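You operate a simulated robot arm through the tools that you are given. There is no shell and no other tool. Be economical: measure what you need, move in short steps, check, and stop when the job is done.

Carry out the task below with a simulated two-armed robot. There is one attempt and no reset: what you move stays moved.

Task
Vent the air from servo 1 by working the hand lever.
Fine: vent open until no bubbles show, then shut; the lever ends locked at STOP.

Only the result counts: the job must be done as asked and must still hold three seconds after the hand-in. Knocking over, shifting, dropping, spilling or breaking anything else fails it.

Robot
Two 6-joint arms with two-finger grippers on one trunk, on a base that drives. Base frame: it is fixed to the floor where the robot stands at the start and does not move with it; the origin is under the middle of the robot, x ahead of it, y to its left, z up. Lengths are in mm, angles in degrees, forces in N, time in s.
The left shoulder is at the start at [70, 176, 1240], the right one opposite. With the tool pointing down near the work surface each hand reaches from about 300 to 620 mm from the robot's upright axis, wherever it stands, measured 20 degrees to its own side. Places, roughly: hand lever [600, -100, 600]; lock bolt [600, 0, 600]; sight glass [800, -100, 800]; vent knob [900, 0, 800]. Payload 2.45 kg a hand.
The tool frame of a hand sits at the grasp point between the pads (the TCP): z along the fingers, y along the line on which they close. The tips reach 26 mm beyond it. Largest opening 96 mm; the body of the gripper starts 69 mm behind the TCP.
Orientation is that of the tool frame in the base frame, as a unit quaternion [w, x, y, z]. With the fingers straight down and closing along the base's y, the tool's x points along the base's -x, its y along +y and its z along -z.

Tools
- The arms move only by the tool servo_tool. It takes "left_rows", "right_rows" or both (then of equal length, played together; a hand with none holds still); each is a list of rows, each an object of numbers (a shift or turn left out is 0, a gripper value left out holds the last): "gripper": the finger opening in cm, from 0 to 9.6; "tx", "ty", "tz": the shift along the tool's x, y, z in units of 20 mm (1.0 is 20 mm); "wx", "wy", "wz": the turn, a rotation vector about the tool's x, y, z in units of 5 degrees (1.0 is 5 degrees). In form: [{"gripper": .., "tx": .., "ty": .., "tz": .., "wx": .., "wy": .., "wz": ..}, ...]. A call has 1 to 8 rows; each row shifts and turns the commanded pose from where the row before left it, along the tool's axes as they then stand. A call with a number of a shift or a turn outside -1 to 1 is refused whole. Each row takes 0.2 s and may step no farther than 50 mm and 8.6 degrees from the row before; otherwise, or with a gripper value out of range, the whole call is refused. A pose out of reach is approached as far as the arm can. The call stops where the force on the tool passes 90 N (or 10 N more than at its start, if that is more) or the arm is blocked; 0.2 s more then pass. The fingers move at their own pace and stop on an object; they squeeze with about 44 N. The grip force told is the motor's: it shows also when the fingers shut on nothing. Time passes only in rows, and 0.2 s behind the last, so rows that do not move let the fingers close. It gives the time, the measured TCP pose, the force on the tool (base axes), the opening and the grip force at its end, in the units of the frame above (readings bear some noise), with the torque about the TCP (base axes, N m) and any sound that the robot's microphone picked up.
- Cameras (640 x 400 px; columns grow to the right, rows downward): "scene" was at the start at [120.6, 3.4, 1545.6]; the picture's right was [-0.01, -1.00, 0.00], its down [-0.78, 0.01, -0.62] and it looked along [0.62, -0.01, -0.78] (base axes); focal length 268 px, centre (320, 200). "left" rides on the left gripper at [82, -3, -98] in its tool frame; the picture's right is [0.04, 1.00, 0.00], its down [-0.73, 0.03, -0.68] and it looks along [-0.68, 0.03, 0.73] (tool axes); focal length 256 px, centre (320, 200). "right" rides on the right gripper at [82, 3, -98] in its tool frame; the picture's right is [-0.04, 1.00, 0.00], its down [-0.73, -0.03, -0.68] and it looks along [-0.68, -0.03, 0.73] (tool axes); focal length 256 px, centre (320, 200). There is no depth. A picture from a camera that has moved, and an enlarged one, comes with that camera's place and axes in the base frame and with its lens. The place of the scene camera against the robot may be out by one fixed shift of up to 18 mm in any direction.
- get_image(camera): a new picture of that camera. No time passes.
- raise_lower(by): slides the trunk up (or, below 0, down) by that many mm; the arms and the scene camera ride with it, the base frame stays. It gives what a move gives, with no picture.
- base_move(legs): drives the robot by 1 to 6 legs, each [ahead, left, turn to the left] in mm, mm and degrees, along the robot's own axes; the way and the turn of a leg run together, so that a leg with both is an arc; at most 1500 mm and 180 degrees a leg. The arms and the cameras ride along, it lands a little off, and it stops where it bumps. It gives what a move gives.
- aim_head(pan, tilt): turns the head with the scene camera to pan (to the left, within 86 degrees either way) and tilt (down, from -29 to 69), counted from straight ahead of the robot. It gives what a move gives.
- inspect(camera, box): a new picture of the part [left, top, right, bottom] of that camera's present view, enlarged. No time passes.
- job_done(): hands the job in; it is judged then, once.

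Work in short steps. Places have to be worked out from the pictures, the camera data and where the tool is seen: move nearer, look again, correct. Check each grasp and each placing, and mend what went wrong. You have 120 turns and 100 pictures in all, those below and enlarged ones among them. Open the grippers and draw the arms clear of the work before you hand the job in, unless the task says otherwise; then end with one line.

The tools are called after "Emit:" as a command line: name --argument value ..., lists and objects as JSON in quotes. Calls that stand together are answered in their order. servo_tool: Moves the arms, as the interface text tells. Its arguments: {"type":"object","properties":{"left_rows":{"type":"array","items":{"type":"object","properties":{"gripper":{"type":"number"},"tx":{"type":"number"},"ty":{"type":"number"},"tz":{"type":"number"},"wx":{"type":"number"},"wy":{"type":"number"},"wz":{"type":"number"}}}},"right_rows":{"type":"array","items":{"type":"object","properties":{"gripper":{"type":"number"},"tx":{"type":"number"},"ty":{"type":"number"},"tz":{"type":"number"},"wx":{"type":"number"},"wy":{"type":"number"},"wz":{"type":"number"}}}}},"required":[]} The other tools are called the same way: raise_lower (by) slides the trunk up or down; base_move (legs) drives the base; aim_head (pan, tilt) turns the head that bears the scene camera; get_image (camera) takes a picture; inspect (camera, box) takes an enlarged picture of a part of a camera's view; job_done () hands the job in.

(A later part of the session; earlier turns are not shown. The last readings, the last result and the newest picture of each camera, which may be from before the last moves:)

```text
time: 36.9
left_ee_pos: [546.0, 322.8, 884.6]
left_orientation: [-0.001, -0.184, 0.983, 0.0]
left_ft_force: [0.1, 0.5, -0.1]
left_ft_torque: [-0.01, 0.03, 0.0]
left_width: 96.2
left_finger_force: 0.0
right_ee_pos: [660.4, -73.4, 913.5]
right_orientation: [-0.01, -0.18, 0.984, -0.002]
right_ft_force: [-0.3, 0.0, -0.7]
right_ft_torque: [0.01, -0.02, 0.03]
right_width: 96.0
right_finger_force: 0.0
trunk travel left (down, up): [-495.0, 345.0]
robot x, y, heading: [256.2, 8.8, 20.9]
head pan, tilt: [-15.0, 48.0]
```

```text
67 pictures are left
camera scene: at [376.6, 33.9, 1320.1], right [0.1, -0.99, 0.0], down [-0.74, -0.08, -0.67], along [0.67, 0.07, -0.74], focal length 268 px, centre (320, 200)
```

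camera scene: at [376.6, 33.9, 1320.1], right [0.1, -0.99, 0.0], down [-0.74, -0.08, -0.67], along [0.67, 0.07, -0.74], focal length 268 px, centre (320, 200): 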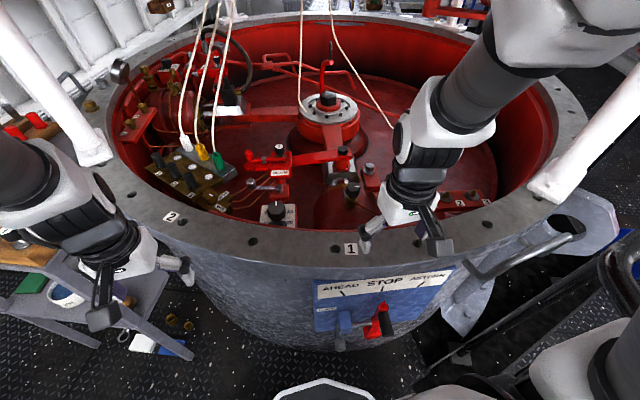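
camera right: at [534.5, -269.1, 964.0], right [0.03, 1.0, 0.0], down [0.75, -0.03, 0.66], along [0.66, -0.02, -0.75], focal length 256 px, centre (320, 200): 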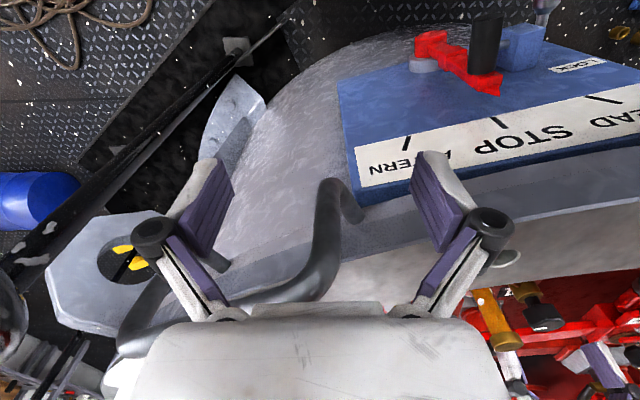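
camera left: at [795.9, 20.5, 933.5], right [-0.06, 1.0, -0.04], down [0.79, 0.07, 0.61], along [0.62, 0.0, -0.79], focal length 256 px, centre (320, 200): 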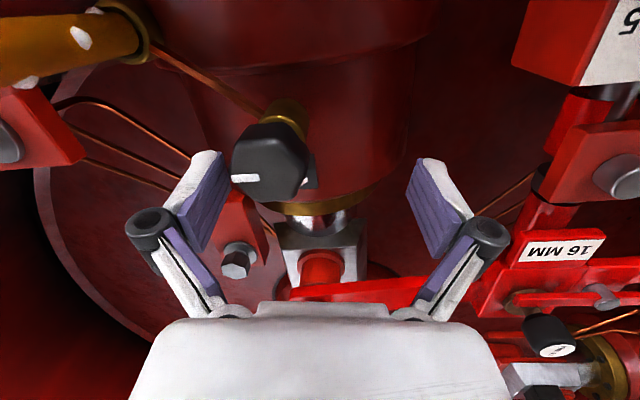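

The right hand sits at (660,-73,914), facing the vent along the heading. I'll advance 160 mm and look.

Emit:
servo_tool --right_rows '[{"tx": -1}, {"tx": -1}, {"tx": -1}, {"tx": -1}, {"tx": -1}, {"tx": -1}, {"tx": -1}, {"tx": -1}]'

Emit:
get_image --camera "right"

```text
time: 38.7
left_ee_pos: [546.5, 323.5, 884.6]
left_orientation: [-0.001, -0.183, 0.983, -0.001]
left_ft_force: [0.2, 0.8, -0.1]
left_ft_torque: [0.02, -0.04, 0.04]
left_width: 96.1
left_finger_force: 0.1
right_ee_pos: [810.5, -15.7, 909.9]
right_orientation: [-0.011, -0.179, 0.984, -0.001]
right_ft_force: [0.1, -0.3, 0.3]
right_ft_torque: [-0.01, -0.01, -0.02]
right_width: 96.3
right_finger_force: 0.3
trunk travel left (down, up): [-495.0, 345.0]
robot x, y, heading: [255.7, 3.8, 20.8]
head pan, tilt: [-15.0, 48.0]
```

```text
66 pictures are left
camera right: at [734.8, -41.4, 1011.1], right [-0.32, 0.95, 0.0], down [0.71, 0.24, 0.66], along [0.63, 0.21, -0.75], focal length 256 px, centre (320, 200)
```

right: 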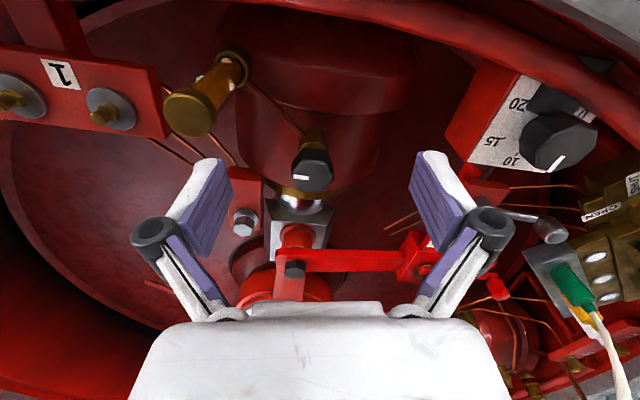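

This works cleanly. The knob is at (861,-7), so I'll align over it and descend to z≈860.

Emit:
servo_tool --right_rows '[{"tx": -0.9, "ty": -0.16}, {"tx": -0.9, "ty": -0.16}, {"tx": -0.7, "ty": -0.16}, {"tz": 0.9}, {"tz": 0.9}, {"tz": 0.5}]'

Emit:
get_image --camera "right"

Emit:
inspect --camera "scene" --box '[300, 130, 460, 230]'

```text
time: 40.1
left_ee_pos: [547.3, 323.0, 885.0]
left_orientation: [0.0, -0.183, 0.983, 0.0]
left_ft_force: [0.3, -0.3, -0.4]
left_ft_torque: [0.02, 0.0, 0.03]
left_width: 96.1
left_finger_force: 0.1
right_ee_pos: [860.6, -8.7, 862.3]
right_orientation: [-0.01, -0.18, 0.984, -0.001]
right_ft_force: [-0.1, -0.9, 0.1]
right_ft_torque: [-0.02, -0.01, 0.02]
right_width: 96.1
right_finger_force: 0.0
trunk travel left (down, up): [-495.0, 345.0]
robot x, y, heading: [255.1, 3.1, 21.0]
head pan, tilt: [-15.0, 48.0]
```

```text
65 pictures are left
camera right: at [785.3, -34.9, 963.1], right [-0.32, 0.95, 0.0], down [0.71, 0.24, 0.66], along [0.63, 0.21, -0.75], focal length 256 px, centre (320, 200)
```

right: 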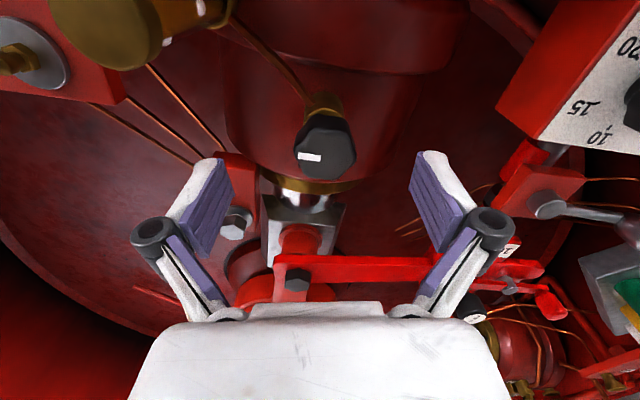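

```text
4.00 times, centred on (380, 180) of scene
camera zoom: at [376.8, 33.9, 1320.1], right [0.1, -0.99, 0.0], down [-0.74, -0.08, -0.67], along [0.67, 0.07, -0.74], focal length 1070 px, centre (80, 280)
```

zoom: 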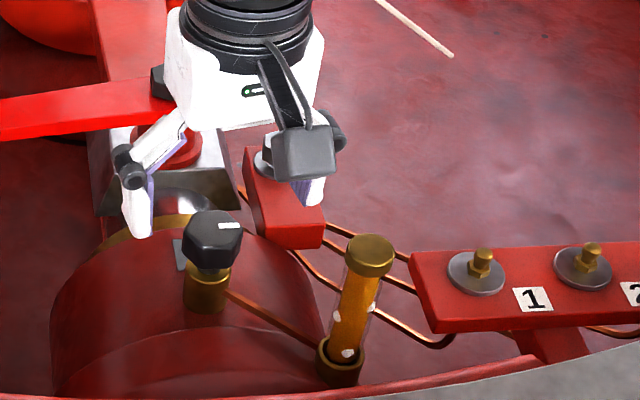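

The knob is centred within a few mm. I'll nudge forward 6, descend to z≈822, and close on it.

Emit:
servo_tool --right_rows '[{"tx": -0.3, "ty": 0.1, "tz": 0.6}, {"tz": 0.7}, {"tz": 0.7}, {}]'

Emit:
get_image --camera "right"

Emit:
inspect --camera "scene" --box '[300, 130, 460, 230]'

```text
time: 41.1
left_ee_pos: [546.2, 324.9, 884.3]
left_orientation: [-0.001, -0.184, 0.983, -0.001]
left_ft_force: [0.4, 0.2, -0.5]
left_ft_torque: [0.03, -0.02, 0.03]
left_width: 96.0
left_finger_force: 0.1
right_ee_pos: [863.8, -3.7, 822.6]
right_orientation: [-0.01, -0.179, 0.984, -0.001]
right_ft_force: [-0.1, -0.2, 0.7]
right_ft_torque: [0.01, -0.01, -0.02]
right_width: 95.9
right_finger_force: 0.1
trunk travel left (down, up): [-495.0, 345.0]
robot x, y, heading: [257.9, 1.8, 20.9]
head pan, tilt: [-15.0, 48.0]
```

```text
63 pictures are left
camera right: at [788.0, -29.6, 923.0], right [-0.32, 0.95, 0.0], down [0.71, 0.24, 0.66], along [0.63, 0.21, -0.75], focal length 256 px, centre (320, 200)
```

right: 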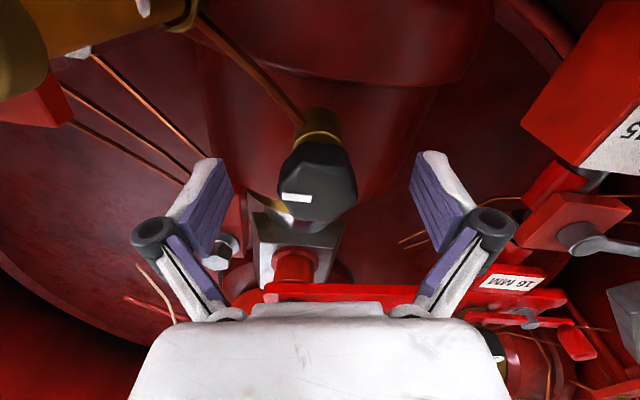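

```text
4.00 times, centred on (380, 180) of scene
camera zoom: at [376.3, 33.9, 1320.2], right [0.1, -0.99, 0.0], down [-0.74, -0.08, -0.67], along [0.67, 0.07, -0.74], focal length 1070 px, centre (80, 280)
```

zoom: 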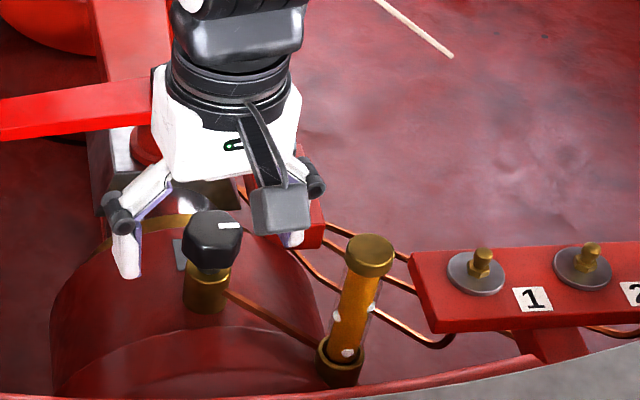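

TCP projects to px (320,186), right on the knob top. I'll go 10 mm lower and close.

Emit:
servo_tool --right_rows '[{"tz": 0.5}, {"gripper": 0}, {}, {}, {}]'

Emit:
get_image --camera "right"

```text
time: 42.3
left_ee_pos: [546.0, 325.4, 885.2]
left_orientation: [-0.001, -0.184, 0.983, 0.0]
left_ft_force: [0.3, 0.1, -1.3]
left_ft_torque: [0.02, 0.03, 0.0]
left_width: 96.1
left_finger_force: 0.1
right_ee_pos: [864.6, -3.8, 814.4]
right_orientation: [-0.008, -0.18, 0.984, -0.001]
right_ft_force: [3.2, 1.3, 9.8]
right_ft_torque: [0.21, -0.5, -0.03]
right_width: 33.8
right_finger_force: 45.5
trunk travel left (down, up): [-495.0, 345.0]
robot x, y, heading: [256.7, 3.9, 20.6]
head pan, tilt: [-15.0, 48.0]
```

```text
61 pictures are left
camera right: at [788.7, -30.1, 914.1], right [-0.32, 0.95, 0.0], down [0.71, 0.24, 0.67], along [0.63, 0.21, -0.75], focal length 256 px, centre (320, 200)
```

right: 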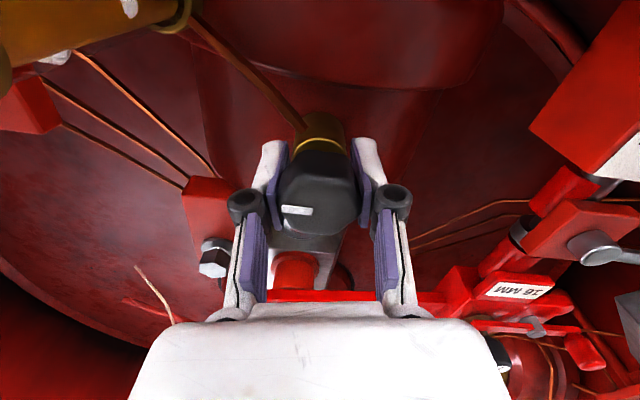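

The knob is gripped (33.8 mm). I'll turn it counter-clockwise 20° and watch torque.

Emit:
servo_tool --right_rows '[{"wz": -1}, {"wz": -1}, {"wz": -1}, {"wz": -1}, {}]'

Emit:
inspect --camera "right" --box '[220, 100, 420, 240]'

```text
time: 43.5
left_ee_pos: [545.7, 324.5, 884.7]
left_orientation: [-0.001, -0.184, 0.983, -0.002]
left_ft_force: [0.7, 0.2, -0.2]
left_ft_torque: [0.02, 0.05, -0.03]
left_width: 96.2
left_finger_force: 0.1
right_ee_pos: [863.0, -3.5, 813.2]
right_orientation: [-0.011, -0.348, 0.938, 0.0]
right_ft_force: [1.0, 14.5, 5.3]
right_ft_torque: [0.5, -0.58, -0.03]
right_width: 33.8
right_finger_force: 44.4
trunk travel left (down, up): [-495.0, 345.0]
robot x, y, heading: [252.3, 2.6, 20.8]
head pan, tilt: [-15.0, 48.0]
```

```text
2.86 times, centred on (320, 170) of right
camera zoom: at [801.7, -53.6, 914.2], right [-0.62, 0.78, 0.01], down [0.59, 0.46, 0.66], along [0.52, 0.42, -0.75], focal length 731 px, centre (320, 286)
```

zoom: 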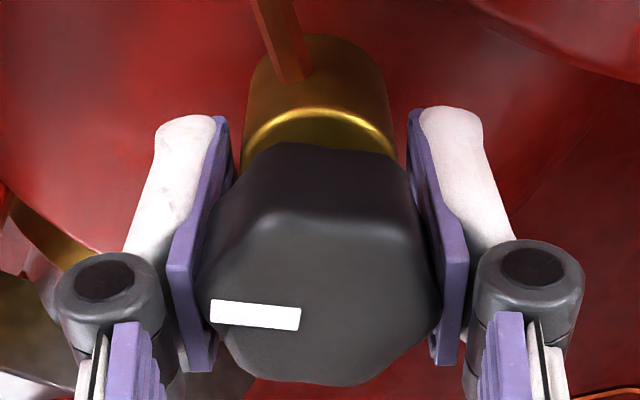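

The mark kept its place in the gripper view, so the knob turned with the hand and with almost no torque. I'll continue.

Emit:
servo_tool --right_rows '[{"wz": -1}, {"wz": -1}, {"wz": -1}, {"wz": -1}, {"wz": -1}, {"wz": -1}, {"wz": -1}, {}]'

Emit:
inspect --camera "scene" --box '[300, 130, 460, 230]'

Emit:
get_image --camera "right"

```text
time: 45.3
left_ee_pos: [544.0, 326.5, 884.8]
left_orientation: [0.0, -0.183, 0.983, -0.002]
left_ft_force: [0.6, -0.6, -0.6]
left_ft_torque: [-0.03, 0.0, -0.04]
left_width: 96.0
left_finger_force: 0.0
right_ee_pos: [862.0, -1.9, 813.6]
right_orientation: [-0.011, -0.614, 0.79, 0.001]
right_ft_force: [-24.3, 30.8, -7.0]
right_ft_torque: [-0.57, -0.06, -0.16]
right_width: 33.8
right_finger_force: 45.0
trunk travel left (down, up): [-495.0, 345.0]
robot x, y, heading: [257.2, 0.8, 21.0]
head pan, tilt: [-15.0, 48.0]
```

```text
4.00 times, centred on (380, 180) of scene
camera zoom: at [373.7, 38.8, 1320.2], right [0.1, -0.99, 0.0], down [-0.74, -0.08, -0.67], along [0.67, 0.07, -0.74], focal length 1070 px, centre (80, 280)
```

zoom: 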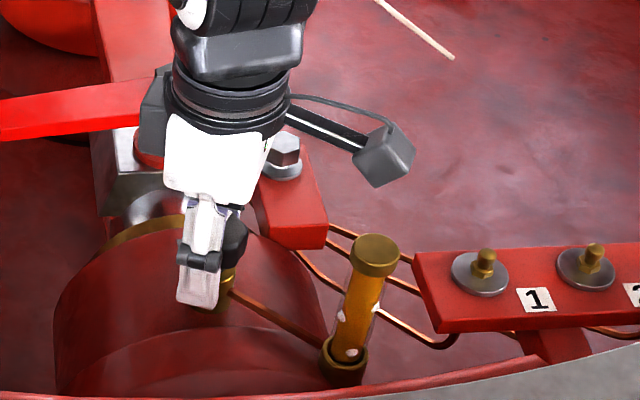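

```text
58 pictures are left
camera right: at [840.2, -79.7, 913.9], right [-0.96, 0.28, 0.02], down [0.22, 0.71, 0.67], along [0.18, 0.64, -0.74], focal length 256 px, centre (320, 200)
```

right: 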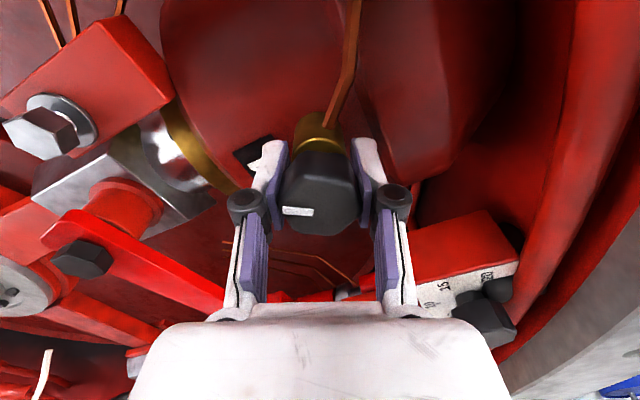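

Turned 55° with no stop yet, and side load has built up. I'll relieve it slightly and continue another 35°.

Emit:
servo_tool --right_rows '[{"tx": -0.06, "ty": 0.08, "wz": -1}, {"wz": -1}, {"wz": -1}, {"wz": -1}, {"wz": -1}, {"wz": -1}, {"wz": -1}, {}]'

Emit:
inspect --camera "scene" --box '[300, 130, 460, 230]'

Emit:
inspect --camera "right" --box '[220, 100, 420, 240]'

```text
time: 47.1
left_ee_pos: [544.3, 323.4, 886.0]
left_orientation: [0.0, -0.184, 0.983, 0.0]
left_ft_force: [0.3, -0.1, 0.6]
left_ft_torque: [0.01, 0.02, 0.0]
left_width: 95.9
left_finger_force: 0.0
right_ee_pos: [859.1, -2.6, 813.8]
right_orientation: [0.008, 0.823, -0.568, -0.006]
right_ft_force: [-28.3, 9.6, -8.5]
right_ft_torque: [0.32, 0.21, -0.58]
right_width: 33.6
right_finger_force: 44.9
trunk travel left (down, up): [-495.0, 345.0]
robot x, y, heading: [256.2, 2.7, 20.8]
head pan, tilt: [-15.0, 48.0]
```

```text
4.00 times, centred on (380, 180) of scene
camera zoom: at [373.5, 35.4, 1320.3], right [0.1, -0.99, 0.0], down [-0.74, -0.08, -0.67], along [0.67, 0.07, -0.74], focal length 1070 px, centre (80, 280)
```

zoom: 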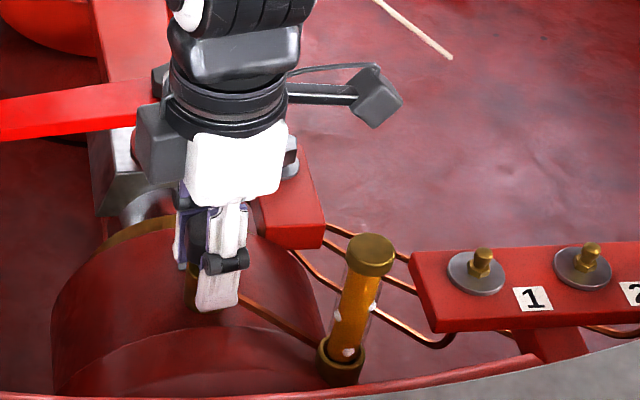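

```text
2.86 times, centred on (320, 170) of right
camera zoom: at [886.9, -79.9, 912.9], right [-0.95, -0.32, 0.02], down [-0.22, 0.7, 0.68], along [-0.23, 0.64, -0.73], focal length 731 px, centre (320, 286)
```

zoom: 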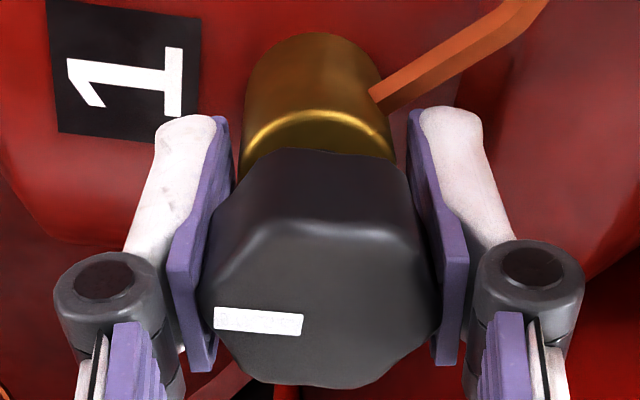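

Turned 90° total and tz is now −0.58, so a stop may be near. I'll test 10° more.

Emit:
servo_tool --right_rows '[{"wz": -1}, {"wz": -1}, {}]'

Emit:
inspect --camera "right" --box '[220, 100, 420, 240]'

```text
time: 47.9
left_ee_pos: [544.9, 322.1, 885.3]
left_orientation: [-0.001, -0.183, 0.983, 0.0]
left_ft_force: [-0.8, -0.1, -0.5]
left_ft_torque: [-0.04, -0.02, -0.02]
left_width: 96.0
left_finger_force: 0.1
right_ee_pos: [860.6, -4.9, 814.7]
right_orientation: [0.008, 0.869, -0.494, -0.007]
right_ft_force: [-26.9, -7.4, -10.6]
right_ft_torque: [-0.15, -0.08, -0.47]
right_width: 33.9
right_finger_force: 44.9
trunk travel left (down, up): [-495.0, 345.0]
robot x, y, heading: [258.0, 1.0, 20.7]
head pan, tilt: [-15.0, 48.0]
```

```text
2.86 times, centred on (320, 170) of right
camera zoom: at [900.8, -76.7, 912.9], right [-0.88, -0.48, 0.02], down [-0.34, 0.65, 0.68], along [-0.34, 0.59, -0.73], focal length 731 px, centre (320, 286)
```

zoom: 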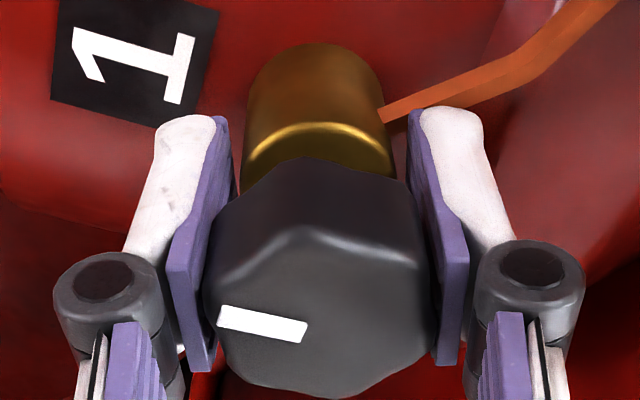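

The knob slipped in the pads, so the open stop is at ~90°. I'll release, lift and unwind the wrist.

Emit:
servo_tool --right_rows '[{"wz": 0.6}, {"gripper": 7.5}, {}, {"tz": -0.8}, {"tz": -1}, {"tz": -1}, {"tz": -1}, {"tz": -0.8}]'

Emit:
inspect --camera "scene" --box '[300, 130, 460, 230]'

Emit:
servo_tool --right_rows '[{"wz": 1}, {"wz": 1}, {"wz": 1}, {"wz": 1}, {"wz": 1}, {"wz": 1}, {"wz": 1}, {"wz": 1}]'

Emit:
servo_tool --right_rows '[{"wz": 1}, {"wz": 1}, {"wz": 1}, {"wz": 1}, {"wz": 1}, {"wz": 1}, {"wz": 1}, {"wz": 1}]'

Emit:
get_image --camera "right"

```text
time: 49.7
left_ee_pos: [545.7, 323.6, 884.0]
left_orientation: [0.0, -0.184, 0.983, 0.0]
left_ft_force: [-0.2, -0.8, 0.3]
left_ft_torque: [0.0, -0.02, 0.0]
left_width: 95.8
left_finger_force: 0.0
right_ee_pos: [866.7, -3.7, 905.6]
right_orientation: [0.007, 0.855, -0.518, -0.006]
right_ft_force: [-1.1, 0.4, 0.0]
right_ft_torque: [0.03, 0.01, 0.0]
right_width: 74.7
right_finger_force: 0.1
trunk travel left (down, up): [-495.0, 345.0]
robot x, y, heading: [256.7, 6.2, 21.0]
head pan, tilt: [-15.0, 48.0]
```

```text
4.00 times, centred on (380, 180) of scene
camera zoom: at [376.2, 33.9, 1320.1], right [0.1, -0.99, 0.0], down [-0.74, -0.08, -0.67], along [0.67, 0.07, -0.74], focal length 1070 px, centre (80, 280)
```

zoom: 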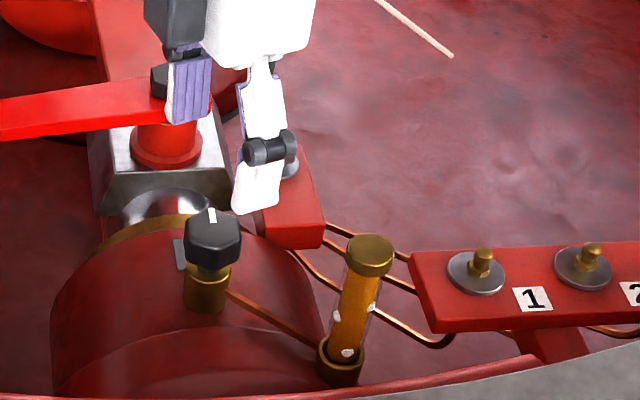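

```text
time: 51.5
left_ee_pos: [545.8, 323.2, 885.4]
left_orientation: [-0.001, -0.184, 0.983, 0.0]
left_ft_force: [-0.1, 0.1, 0.0]
left_ft_torque: [0.0, -0.02, 0.01]
left_width: 95.7
left_finger_force: 0.1
right_ee_pos: [863.5, -2.1, 904.8]
right_orientation: [-0.009, -0.626, 0.779, 0.004]
right_ft_force: [0.6, -0.2, 0.4]
right_ft_torque: [0.02, -0.01, -0.01]
right_width: 74.6
right_finger_force: 0.1
trunk travel left (down, up): [-495.0, 345.0]
robot x, y, heading: [258.9, 2.8, 20.7]
head pan, tilt: [-15.0, 48.0]
```

```text
time: 53.3
left_ee_pos: [546.6, 323.4, 884.8]
left_orientation: [-0.001, -0.184, 0.983, 0.0]
left_ft_force: [0.3, 0.2, 0.5]
left_ft_torque: [-0.01, 0.02, 0.0]
left_width: 95.9
left_finger_force: 0.1
right_ee_pos: [863.9, -3.1, 906.2]
right_orientation: [-0.011, -0.323, 0.946, 0.001]
right_ft_force: [-0.4, -0.4, 0.1]
right_ft_torque: [-0.01, -0.02, 0.0]
right_width: 74.9
right_finger_force: 0.0
trunk travel left (down, up): [-495.0, 345.0]
robot x, y, heading: [253.2, 3.0, 20.9]
head pan, tilt: [-15.0, 48.0]
```

```text
53 pictures are left
camera right: at [800.0, -49.6, 1006.4], right [-0.58, 0.82, 0.01], down [0.61, 0.43, 0.67], along [0.54, 0.39, -0.75], focal length 256 px, centre (320, 200)
```

right: 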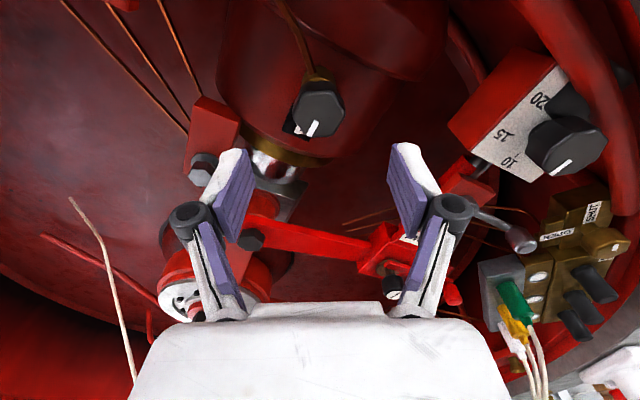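

The knob mark has clearly turned a quarter, and I take the vent as open. Now I'll square the hand, retract it over the rim, then back the base 120 mm so the hand ends up in front of the drum.

Emit:
servo_tool --right_rows '[{"wz": 1}, {"wz": 1}, {"wz": 1}, {"wz": 0.4, "tx": 1}, {"tx": 1}, {"tx": 1}, {"tx": 1}, {"tx": 1}]'

Emit:
servo_tool --right_rows '[{"tx": 1}, {"tx": 1}, {"tx": 1}, {"tx": 1}, {"tx": 1}, {"gripper": 9.6}]'

Emit:
base_move --legs '[[-120, 0, 0]]'

Emit:
get_image --camera "right"

Emit:
get_image --camera "scene"

```text
time: 55.1
left_ee_pos: [544.8, 322.5, 885.4]
left_orientation: [-0.001, -0.184, 0.983, -0.001]
left_ft_force: [-0.9, 0.9, 0.8]
left_ft_torque: [0.01, -0.03, 0.0]
left_width: 96.1
left_finger_force: 0.1
right_ee_pos: [770.0, -38.4, 907.7]
right_orientation: [-0.009, -0.179, 0.984, -0.001]
right_ft_force: [0.8, 0.3, 0.2]
right_ft_torque: [-0.01, 0.02, 0.03]
right_width: 75.1
right_finger_force: 0.1
trunk travel left (down, up): [-495.0, 345.0]
robot x, y, heading: [259.6, 5.8, 20.5]
head pan, tilt: [-15.0, 48.0]
```

```text
time: 56.5
left_ee_pos: [546.4, 323.5, 884.7]
left_orientation: [-0.001, -0.183, 0.983, 0.0]
left_ft_force: [-0.2, 0.5, -0.2]
left_ft_torque: [0.02, 0.02, 0.02]
left_width: 96.0
left_finger_force: 0.1
right_ee_pos: [676.9, -73.0, 908.4]
right_orientation: [-0.01, -0.179, 0.984, -0.001]
right_ft_force: [-0.1, -1.0, -0.6]
right_ft_torque: [0.02, 0.02, -0.01]
right_width: 96.1
right_finger_force: 0.1
trunk travel left (down, up): [-495.0, 345.0]
robot x, y, heading: [258.3, 3.8, 20.8]
head pan, tilt: [-15.0, 48.0]
```

```text
time: 57.7
left_ee_pos: [431.7, 279.1, 885.4]
left_orientation: [0.0, -0.183, 0.983, 0.0]
left_ft_force: [-0.3, -1.5, 0.6]
left_ft_torque: [0.01, 0.0, -0.01]
left_width: 95.8
left_finger_force: 0.1
right_ee_pos: [561.1, -116.9, 907.0]
right_orientation: [-0.01, -0.179, 0.984, -0.001]
right_ft_force: [0.5, 0.7, 0.2]
right_ft_torque: [0.0, -0.01, 0.02]
right_width: 96.0
right_finger_force: 0.1
trunk travel left (down, up): [-495.0, 345.0]
robot x, y, heading: [143.2, -38.4, 20.5]
head pan, tilt: [-15.0, 48.0]
```

```text
52 pictures are left
camera right: at [485.3, -143.2, 1009.1], right [-0.31, 0.95, 0.0], down [0.71, 0.23, 0.66], along [0.63, 0.21, -0.75], focal length 256 px, centre (320, 200)
```

right: 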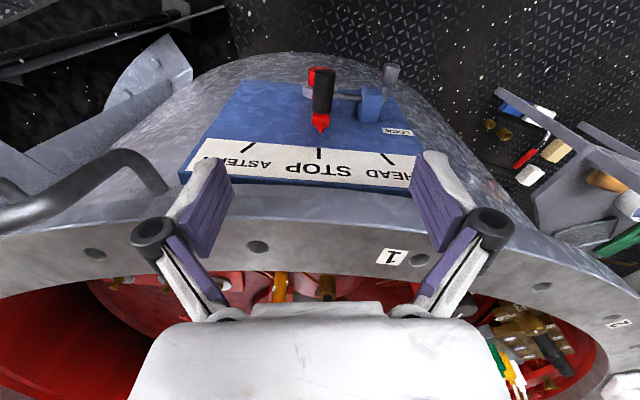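

```text
51 pictures are left
camera scene: at [261.3, -10.1, 1320.2], right [0.1, -0.99, 0.0], down [-0.74, -0.07, -0.67], along [0.67, 0.07, -0.74], focal length 268 px, centre (320, 200)
```

scene: 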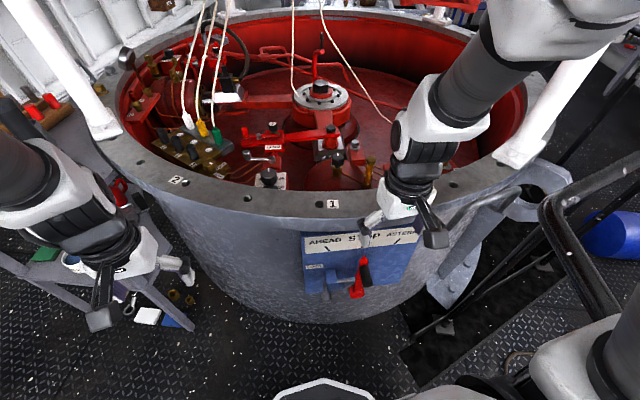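

The hand now hangs in front of the drum. I'll inspect the plate and bolt from both cameras to refine positions.

Emit:
inspect --camera "right" --box '[180, 50, 420, 200]'

Emit:
inspect --camera "scene" --box '[295, 220, 425, 310]'

```text
2.67 times, centred on (300, 125) of right
camera zoom: at [485.3, -143.2, 1009.1], right [-0.31, 0.95, 0.0], down [0.71, 0.23, 0.66], along [0.63, 0.21, -0.75], focal length 683 px, centre (373, 400)
```

zoom: 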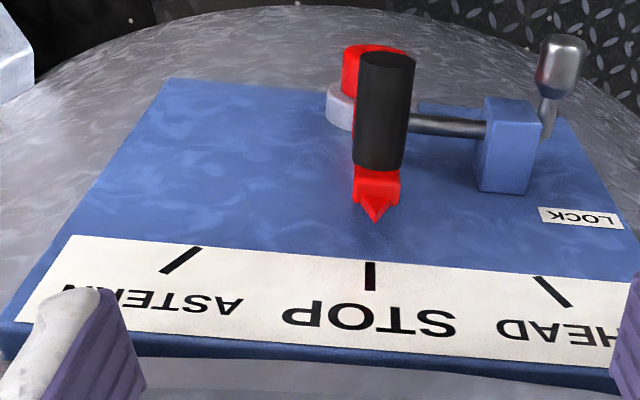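

```text
4.44 times, centred on (360, 265) of scene
camera zoom: at [261.3, -10.1, 1320.2], right [0.1, -0.99, 0.0], down [-0.74, -0.07, -0.67], along [0.67, 0.07, -0.74], focal length 1189 px, centre (142, -89)
```

zoom: 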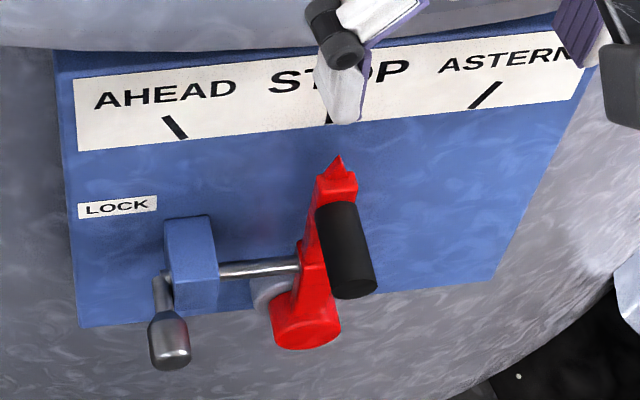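

Grip axis ≈ from (585,-101) to (636,-89), and the bolt ball is at ≈(566,7,565). I'll turn the base 10° more to the left so the bolt is comfortably on the right arm's side, then lower the hand toward it.

Emit:
base_move --legs '[[-10, 0, 10]]'

Emit:
servo_tool --right_rows '[{"wz": 1, "tx": 0.5}, {"wz": 1, "tz": 1}, {"wz": 1, "tz": 1}, {"wz": 0.6, "tz": 1}, {"tz": 1}, {"tz": 1}, {"tz": 1}]'

Emit:
get_image --camera "right"

```text
time: 58.8
left_ee_pos: [361.6, 321.1, 884.7]
left_orientation: [-0.001, -0.269, 0.963, -0.001]
left_ft_force: [-0.3, 0.5, 0.0]
left_ft_torque: [-0.02, 0.0, -0.01]
left_width: 96.0
left_finger_force: 0.0
right_ee_pos: [557.7, -45.7, 908.5]
right_orientation: [-0.01, -0.264, 0.964, -0.002]
right_ft_force: [-0.4, -0.4, 0.5]
right_ft_torque: [-0.01, -0.01, 0.01]
right_width: 95.8
right_finger_force: 0.0
trunk travel left (down, up): [-495.0, 345.0]
robot x, y, heading: [135.0, -44.4, 30.8]
head pan, tilt: [-15.0, 48.0]
```

```text
time: 60.4
left_ee_pos: [362.9, 321.4, 884.7]
left_orientation: [-0.001, -0.271, 0.963, 0.001]
left_ft_force: [1.1, 0.5, 0.2]
left_ft_torque: [0.0, 0.01, -0.02]
left_width: 96.3
left_finger_force: 0.1
right_ee_pos: [550.6, -53.6, 787.9]
right_orientation: [-0.009, -0.111, 0.994, -0.003]
right_ft_force: [0.1, -0.3, 0.3]
right_ft_torque: [0.02, -0.02, 0.0]
right_width: 95.9
right_finger_force: 0.0
trunk travel left (down, up): [-495.0, 345.0]
robot x, y, heading: [134.0, -42.2, 30.9]
head pan, tilt: [-15.0, 48.0]
```

```text
48 pictures are left
camera right: at [471.7, -68.1, 888.8], right [-0.18, 0.98, -0.01], down [0.73, 0.14, 0.66], along [0.65, 0.12, -0.75], focal length 256 px, centre (320, 200)
```

right: 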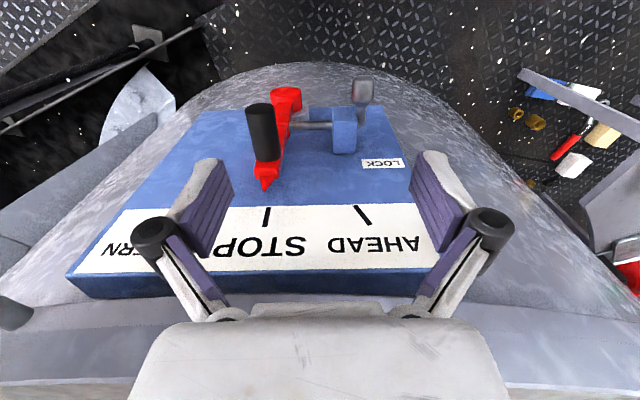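

Two hand-camera views put the ball at (558,-7,596) and the grip's free end at (573,-105,657). I'll move over the ball and descend to z≈650, opening to 60 mm.

Emit:
servo_tool --right_rows '[{"tx": -0.3, "ty": 0.73, "tz": 0.5, "gripper": 6}, {"tx": -0.3, "ty": 0.73, "tz": 1}, {"tx": -0.3, "ty": 0.73, "tz": 1}, {"tz": 1}, {"tz": 1}, {"tz": 1}, {"tz": 1}]'

Emit:
get_image --camera "right"

```text
time: 62.0
left_ee_pos: [362.6, 321.6, 884.9]
left_orientation: [0.0, -0.27, 0.963, 0.0]
left_ft_force: [0.3, -0.3, 0.1]
left_ft_torque: [-0.01, 0.0, 0.02]
left_width: 96.2
left_finger_force: 0.1
right_ee_pos: [554.4, -6.6, 656.9]
right_orientation: [-0.009, -0.112, 0.994, -0.004]
right_ft_force: [0.3, 0.0, 0.2]
right_ft_torque: [-0.02, 0.02, 0.0]
right_width: 60.0
right_finger_force: 0.0
trunk travel left (down, up): [-495.0, 345.0]
robot x, y, heading: [132.6, -43.7, 30.7]
head pan, tilt: [-15.0, 48.0]
```

```text
47 pictures are left
camera right: at [475.3, -21.1, 757.0], right [-0.18, 0.98, -0.01], down [0.73, 0.14, 0.66], along [0.65, 0.12, -0.75], focal length 256 px, centre (320, 200)
```

right: 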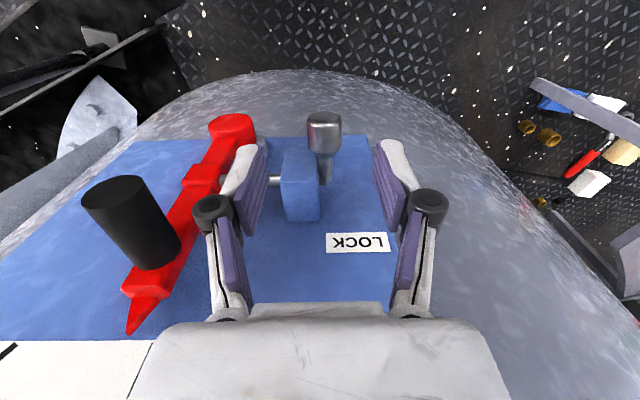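

The ball refines to (566,-1,567) and the grip runs (570,-104,661)→(621,-95,665). The block front is at x≈592. I'll descend onto the ball at x≈564 and close.

Emit:
servo_tool --right_rows '[{"tx": -0.5, "ty": 0.17, "tz": 0.5}, {"tz": 1}, {"tz": 1}, {"tz": 1}, {"tz": 0.9}, {}]'

Emit:
get_image --camera "right"

```text
time: 63.4
left_ee_pos: [362.3, 321.1, 883.9]
left_orientation: [-0.001, -0.271, 0.963, 0.0]
left_ft_force: [-0.6, 0.5, -0.2]
left_ft_torque: [-0.02, 0.01, -0.01]
left_width: 96.2
left_finger_force: 0.0
right_ee_pos: [559.9, -3.2, 570.9]
right_orientation: [-0.009, -0.11, 0.994, -0.003]
right_ft_force: [0.4, 0.5, 0.4]
right_ft_torque: [-0.03, 0.05, 0.0]
right_width: 60.0
right_finger_force: 0.2
trunk travel left (down, up): [-495.0, 345.0]
robot x, y, heading: [131.1, -44.3, 31.0]
head pan, tilt: [-15.0, 48.0]
```

```text
46 pictures are left
camera right: at [480.7, -17.3, 671.0], right [-0.18, 0.98, -0.01], down [0.73, 0.14, 0.67], along [0.65, 0.12, -0.75], focal length 256 px, centre (320, 200)
```

right: 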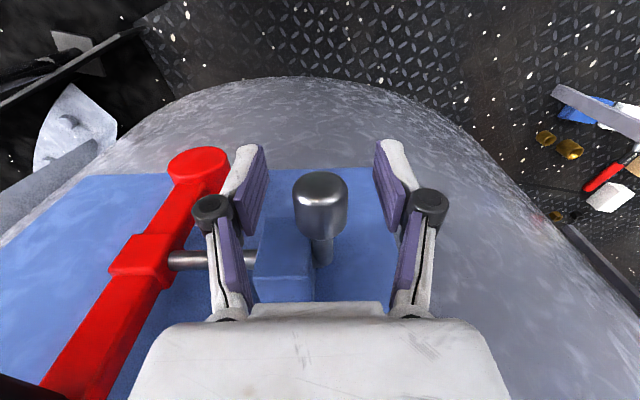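

The ball is centred between the fingers. I'll close on it, then pull 10 mm along the bolt axis (+tool y).

Emit:
servo_tool --right_rows '[{"tx": -0.15, "gripper": 0}, {}, {}, {"ty": 0.25}, {"ty": 0.25}, {}]'

Emit:
get_image --camera "right"

```text
time: 64.8
left_ee_pos: [359.4, 320.4, 885.5]
left_orientation: [-0.001, -0.269, 0.963, 0.0]
left_ft_force: [0.2, -0.1, -0.6]
left_ft_torque: [-0.02, -0.02, 0.0]
left_width: 95.9
left_finger_force: 0.1
right_ee_pos: [559.3, 6.7, 571.5]
right_orientation: [-0.01, -0.112, 0.994, -0.005]
right_ft_force: [-30.5, -8.5, -2.7]
right_ft_torque: [0.01, -0.03, -0.03]
right_width: 23.3
right_finger_force: 45.8
trunk travel left (down, up): [-495.0, 345.0]
robot x, y, heading: [133.0, -41.2, 30.8]
head pan, tilt: [-15.0, 48.0]
```

```text
45 pictures are left
camera right: at [481.6, -8.4, 671.5], right [-0.18, 0.98, -0.01], down [0.73, 0.14, 0.66], along [0.65, 0.11, -0.75], focal length 256 px, centre (320, 200)
```

right: 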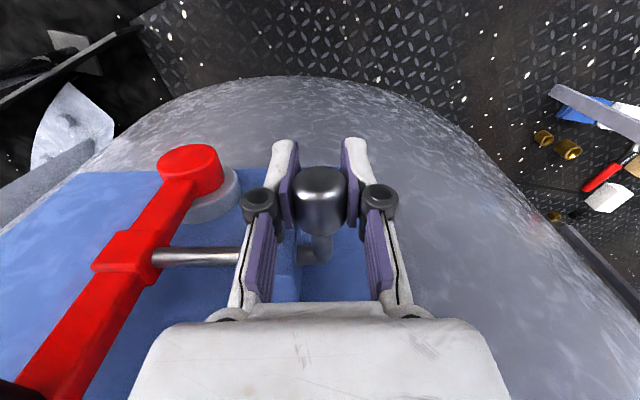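

The bolt slides freely: a gap opened at the block. I'll continue pulling in small steps.

Emit:
servo_tool --right_rows '[{"tx": 0.1, "ty": 0.25}, {"ty": 0.25}, {"ty": 0.25}, {"ty": 0.25}, {}]'

Emit:
get_image --camera "right"

```text
time: 66.0
left_ee_pos: [362.1, 320.7, 886.0]
left_orientation: [-0.001, -0.27, 0.963, -0.001]
left_ft_force: [-0.5, -0.5, -0.5]
left_ft_torque: [0.01, -0.04, -0.02]
left_width: 96.2
left_finger_force: 0.1
right_ee_pos: [556.5, 27.6, 570.9]
right_orientation: [-0.008, -0.111, 0.994, -0.004]
right_ft_force: [-19.4, -5.9, -11.9]
right_ft_torque: [0.17, -0.29, -0.02]
right_width: 23.3
right_finger_force: 44.5
trunk travel left (down, up): [-495.0, 345.0]
robot x, y, heading: [130.8, -44.5, 31.0]
head pan, tilt: [-15.0, 48.0]
```

```text
44 pictures are left
camera right: at [477.2, 12.4, 671.3], right [-0.18, 0.98, 0.0], down [0.73, 0.14, 0.67], along [0.66, 0.12, -0.75], focal length 256 px, centre (320, 200)
```

right: 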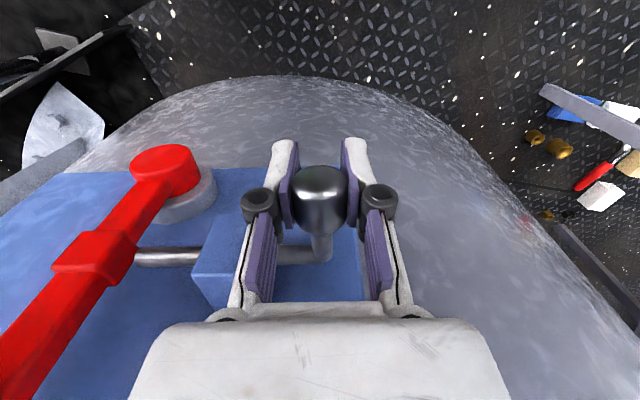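

Moved 30 mm so far, and the rod tip still appears at the boss. I'll keep pulling.

Emit:
servo_tool --right_rows '[{"ty": 0.25, "tx": 0.05}, {"ty": 0.25}, {"ty": 0.25}, {"ty": 0.25}, {}]'

Emit:
get_image --camera "right"

```text
time: 67.2
left_ee_pos: [360.9, 320.4, 885.9]
left_orientation: [0.0, -0.27, 0.963, 0.0]
left_ft_force: [-2.5, 0.8, -1.2]
left_ft_torque: [-0.03, -0.01, 0.01]
left_width: 96.0
left_finger_force: 0.1
right_ee_pos: [551.7, 45.0, 570.4]
right_orientation: [-0.008, -0.111, 0.994, -0.003]
right_ft_force: [-4.3, -2.4, 14.0]
right_ft_torque: [-0.08, 0.37, -0.07]
right_width: 23.4
right_finger_force: 44.9
trunk travel left (down, up): [-495.0, 345.0]
robot x, y, heading: [131.5, -45.3, 31.0]
head pan, tilt: [-15.0, 48.0]
```

```text
43 pictures are left
camera right: at [473.1, 30.6, 671.2], right [-0.18, 0.98, 0.0], down [0.73, 0.14, 0.67], along [0.66, 0.12, -0.75], focal length 256 px, centre (320, 200)
```

right: 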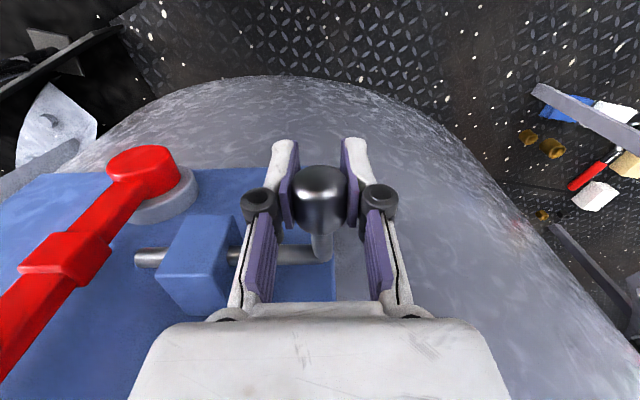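

The rod tip is now clear of the lever boss. I'll pull on to its end stop so AHEAD swings are clear.

Emit:
servo_tool --right_rows '[{"ty": 0.25}, {"ty": 0.25}, {"ty": 0.25}, {"ty": 0.25}, {}]'

Emit:
get_image --camera "right"

```text
time: 68.4
left_ee_pos: [359.7, 321.0, 885.1]
left_orientation: [-0.001, -0.27, 0.963, 0.0]
left_ft_force: [0.2, -0.6, 0.5]
left_ft_torque: [0.05, -0.02, -0.01]
left_width: 96.1
left_finger_force: 0.1
right_ee_pos: [556.0, 55.7, 564.5]
right_orientation: [-0.01, -0.111, 0.994, -0.003]
right_ft_force: [-35.7, -8.6, -12.0]
right_ft_torque: [0.07, -0.25, 0.0]
right_width: 25.7
right_finger_force: 46.0
right hand out of reach, approached as far as the arm can: row 1, 2, 3, 4
trunk travel left (down, up): [-495.0, 345.0]
robot x, y, heading: [130.8, -43.5, 30.9]
head pan, tilt: [-15.0, 48.0]
```

```text
42 pictures are left
camera right: at [478.4, 41.0, 665.7], right [-0.18, 0.98, -0.01], down [0.73, 0.14, 0.66], along [0.65, 0.12, -0.75], focal length 256 px, centre (320, 200)
```

right: 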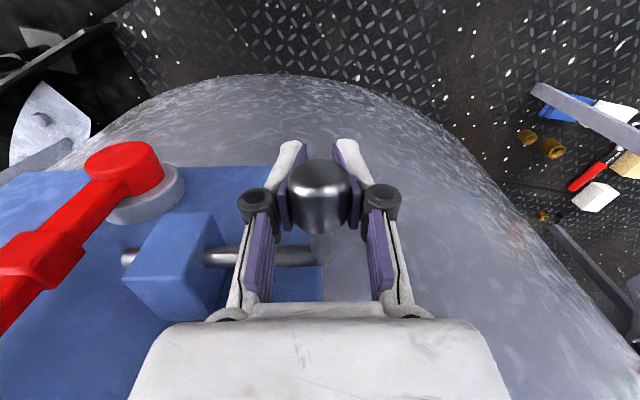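

The bolt is withdrawn ~58 mm, with its tip nearly flush with the block, and the arm has reached its inward limit. I'll release and withdraw backwards and up.

Emit:
servo_tool --right_rows '[{"gripper": 6}, {}, {"tx": 0.8}, {"tx": 1}, {"tx": 1}, {"tz": -1, "ty": -0.5}, {"tz": -1, "ty": -1}, {"tz": -1, "ty": -1}]'

Emit:
get_image --camera "right"

Emit:
inspect --camera "scene" --box '[300, 100, 460, 200]'

```text
time: 70.2
left_ee_pos: [362.0, 320.7, 885.2]
left_orientation: [-0.001, -0.27, 0.963, 0.0]
left_ft_force: [-0.1, -0.5, -0.2]
left_ft_torque: [-0.02, -0.02, -0.01]
left_width: 96.2
left_finger_force: 0.0
right_ee_pos: [543.2, -24.4, 618.9]
right_orientation: [-0.01, -0.111, 0.994, -0.003]
right_ft_force: [0.4, -0.4, -0.1]
right_ft_torque: [0.04, 0.02, 0.02]
right_width: 60.3
right_finger_force: 0.1
right hand out of reach, approached as far as the arm can: row 3, 4, 5
trunk travel left (down, up): [-495.0, 345.0]
robot x, y, heading: [130.3, -46.0, 30.9]
head pan, tilt: [-15.0, 48.0]
```

```text
41 pictures are left
camera right: at [465.3, -39.6, 720.5], right [-0.18, 0.98, -0.01], down [0.73, 0.14, 0.67], along [0.65, 0.12, -0.75], focal length 256 px, centre (320, 200)
```

right: 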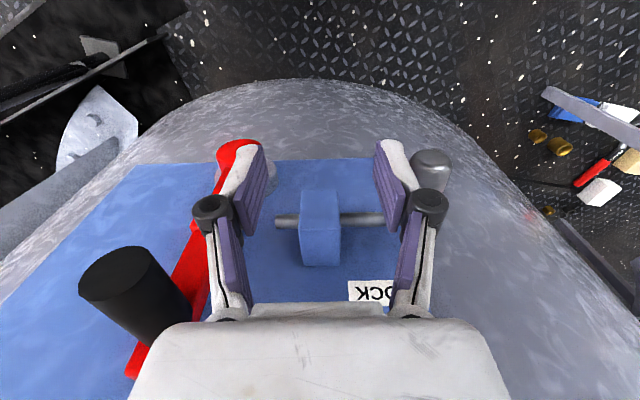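

```text
4.00 times, centred on (380, 150) of scene
camera zoom: at [246.2, 6.8, 1320.1], right [0.27, -0.96, 0.0], down [-0.71, -0.2, -0.67], along [0.64, 0.18, -0.74], focal length 1070 px, centre (80, 400)
```

zoom: 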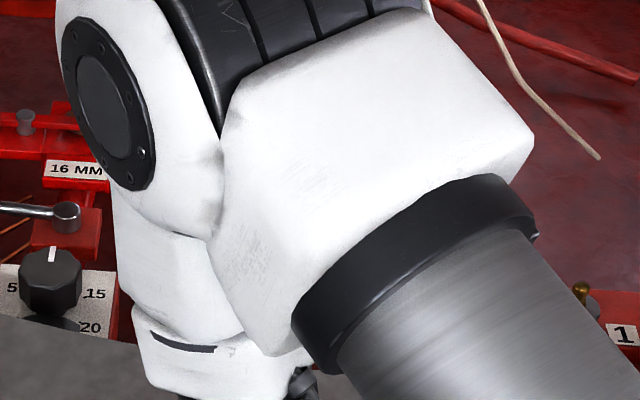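

The bolt stays withdrawn. The hub sits at z≈472, so the lever arm is ≈190 mm and the ticks are at about ±21° (≈±68 mm at the grip). I'll lift the hand and go over the grip.

Emit:
servo_tool --right_rows '[{"tz": -1, "gripper": 7}, {"tz": -1}, {"tz": -1}, {"tz": -1}, {"tz": -1}, {"ty": -1, "tz": -1}, {"ty": -1}, {"ty": -1, "tx": -0.5}]'

Emit:
servo_tool --right_rows '[{"ty": -0.9, "tx": -0.5}, {"ty": -0.3, "tx": -0.5}, {"tz": 0.5}]'

Emit:
get_image --camera "right"

```text
time: 72.0
left_ee_pos: [361.4, 320.8, 884.2]
left_orientation: [0.0, -0.27, 0.963, 0.0]
left_ft_force: [1.1, 0.6, 0.1]
left_ft_torque: [0.02, -0.01, 0.02]
left_width: 95.8
left_finger_force: 0.0
right_ee_pos: [554.1, -69.2, 738.8]
right_orientation: [-0.021, -0.11, 0.994, -0.005]
right_ft_force: [-0.2, 0.5, -0.5]
right_ft_torque: [0.0, 0.01, 0.01]
right_width: 70.0
right_finger_force: 0.1
right hand out of reach, approached as far as the arm can: row 8
trunk travel left (down, up): [-495.0, 345.0]
robot x, y, heading: [131.5, -46.2, 30.9]
head pan, tilt: [-15.0, 48.0]
```

```text
time: 72.8
left_ee_pos: [361.6, 321.3, 885.1]
left_orientation: [-0.001, -0.27, 0.963, -0.001]
left_ft_force: [1.3, -0.4, -0.1]
left_ft_torque: [0.01, 0.01, 0.0]
left_width: 96.1
left_finger_force: 0.0
right_ee_pos: [576.1, -95.9, 734.6]
right_orientation: [-0.023, -0.111, 0.993, -0.011]
right_ft_force: [0.0, -0.1, -0.2]
right_ft_torque: [-0.03, -0.02, -0.02]
right_width: 69.8
right_finger_force: 0.3
right hand out of reach, approached as far as the arm can: row 1, 2, 3
trunk travel left (down, up): [-495.0, 345.0]
robot x, y, heading: [133.5, -46.7, 30.9]
head pan, tilt: [-15.0, 48.0]
```

```text
39 pictures are left
camera right: at [500.5, -108.1, 838.5], right [-0.18, 0.98, -0.02], down [0.75, 0.15, 0.64], along [0.64, 0.1, -0.76], focal length 256 px, centre (320, 200)
```

right: 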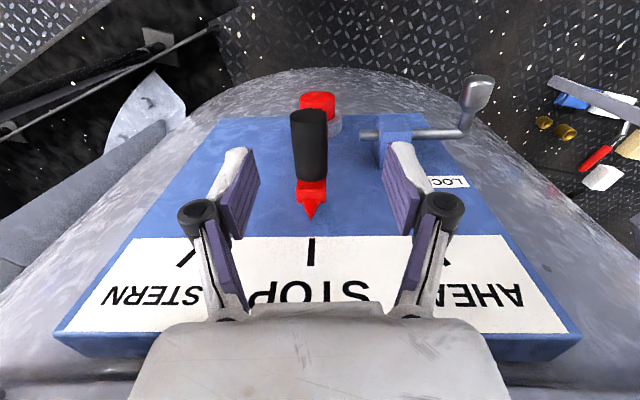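

The right arm nears its outward limit at this heading. I'll turn the base back 12° to the right, then re-square the hand.

Emit:
base_move --legs '[[0, 0, -12]]'

Emit:
servo_tool --right_rows '[{"wz": -1, "ty": 1}, {"wz": -1, "ty": 1}, {"wz": -0.4, "ty": 1}, {"ty": 0.7, "wy": -0.5}, {}]'

Emit:
get_image --camera "right"

Emit:
get_image --camera "scene"

```text
time: 74.0
left_ee_pos: [433.7, 264.8, 884.7]
left_orientation: [0.0, -0.166, 0.986, 0.0]
left_ft_force: [0.3, -1.2, 0.1]
left_ft_torque: [0.02, -0.01, 0.01]
left_width: 96.0
left_finger_force: 0.1
right_ee_pos: [555.6, -187.7, 735.4]
right_orientation: [-0.024, -0.007, 1.0, -0.008]
right_ft_force: [-0.6, -0.8, 0.3]
right_ft_torque: [0.02, -0.02, 0.0]
right_width: 69.8
right_finger_force: 0.0
trunk travel left (down, up): [-495.0, 345.0]
robot x, y, heading: [131.6, -43.8, 18.8]
head pan, tilt: [-15.0, 48.0]
```

```text
time: 75.2
left_ee_pos: [434.6, 265.3, 884.7]
left_orientation: [-0.002, -0.166, 0.986, 0.001]
left_ft_force: [-0.1, 0.1, 0.7]
left_ft_torque: [-0.02, 0.02, 0.03]
left_width: 95.9
left_finger_force: 0.1
right_ee_pos: [547.1, -114.7, 734.3]
right_orientation: [-0.003, -0.112, 0.994, -0.004]
right_ft_force: [0.4, -0.5, 0.4]
right_ft_torque: [0.03, 0.03, 0.0]
right_width: 70.1
right_finger_force: 0.0
trunk travel left (down, up): [-495.0, 345.0]
robot x, y, heading: [133.2, -40.4, 18.9]
head pan, tilt: [-15.0, 48.0]
```

```text
38 pictures are left
camera right: at [467.5, -129.6, 834.2], right [-0.18, 0.98, -0.01], down [0.73, 0.14, 0.67], along [0.66, 0.12, -0.74], focal length 256 px, centre (320, 200)
```

right: 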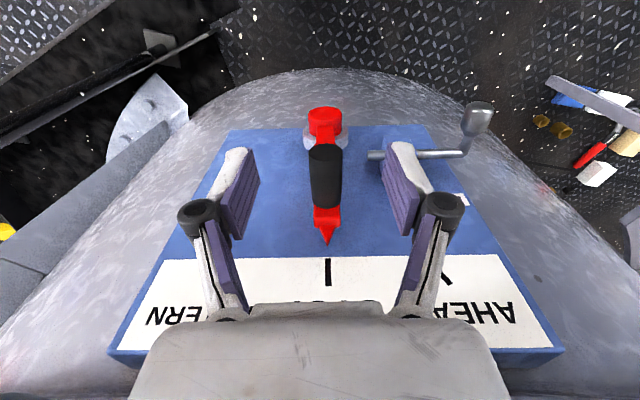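

```text
37 pictures are left
camera scene: at [254.3, -18.9, 1320.1], right [0.07, -1.0, 0.0], down [-0.74, -0.05, -0.67], along [0.67, 0.05, -0.74], focal length 268 px, centre (320, 200)
```

scene: 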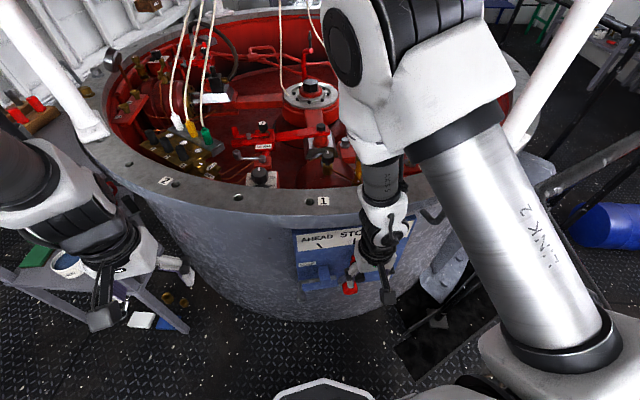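

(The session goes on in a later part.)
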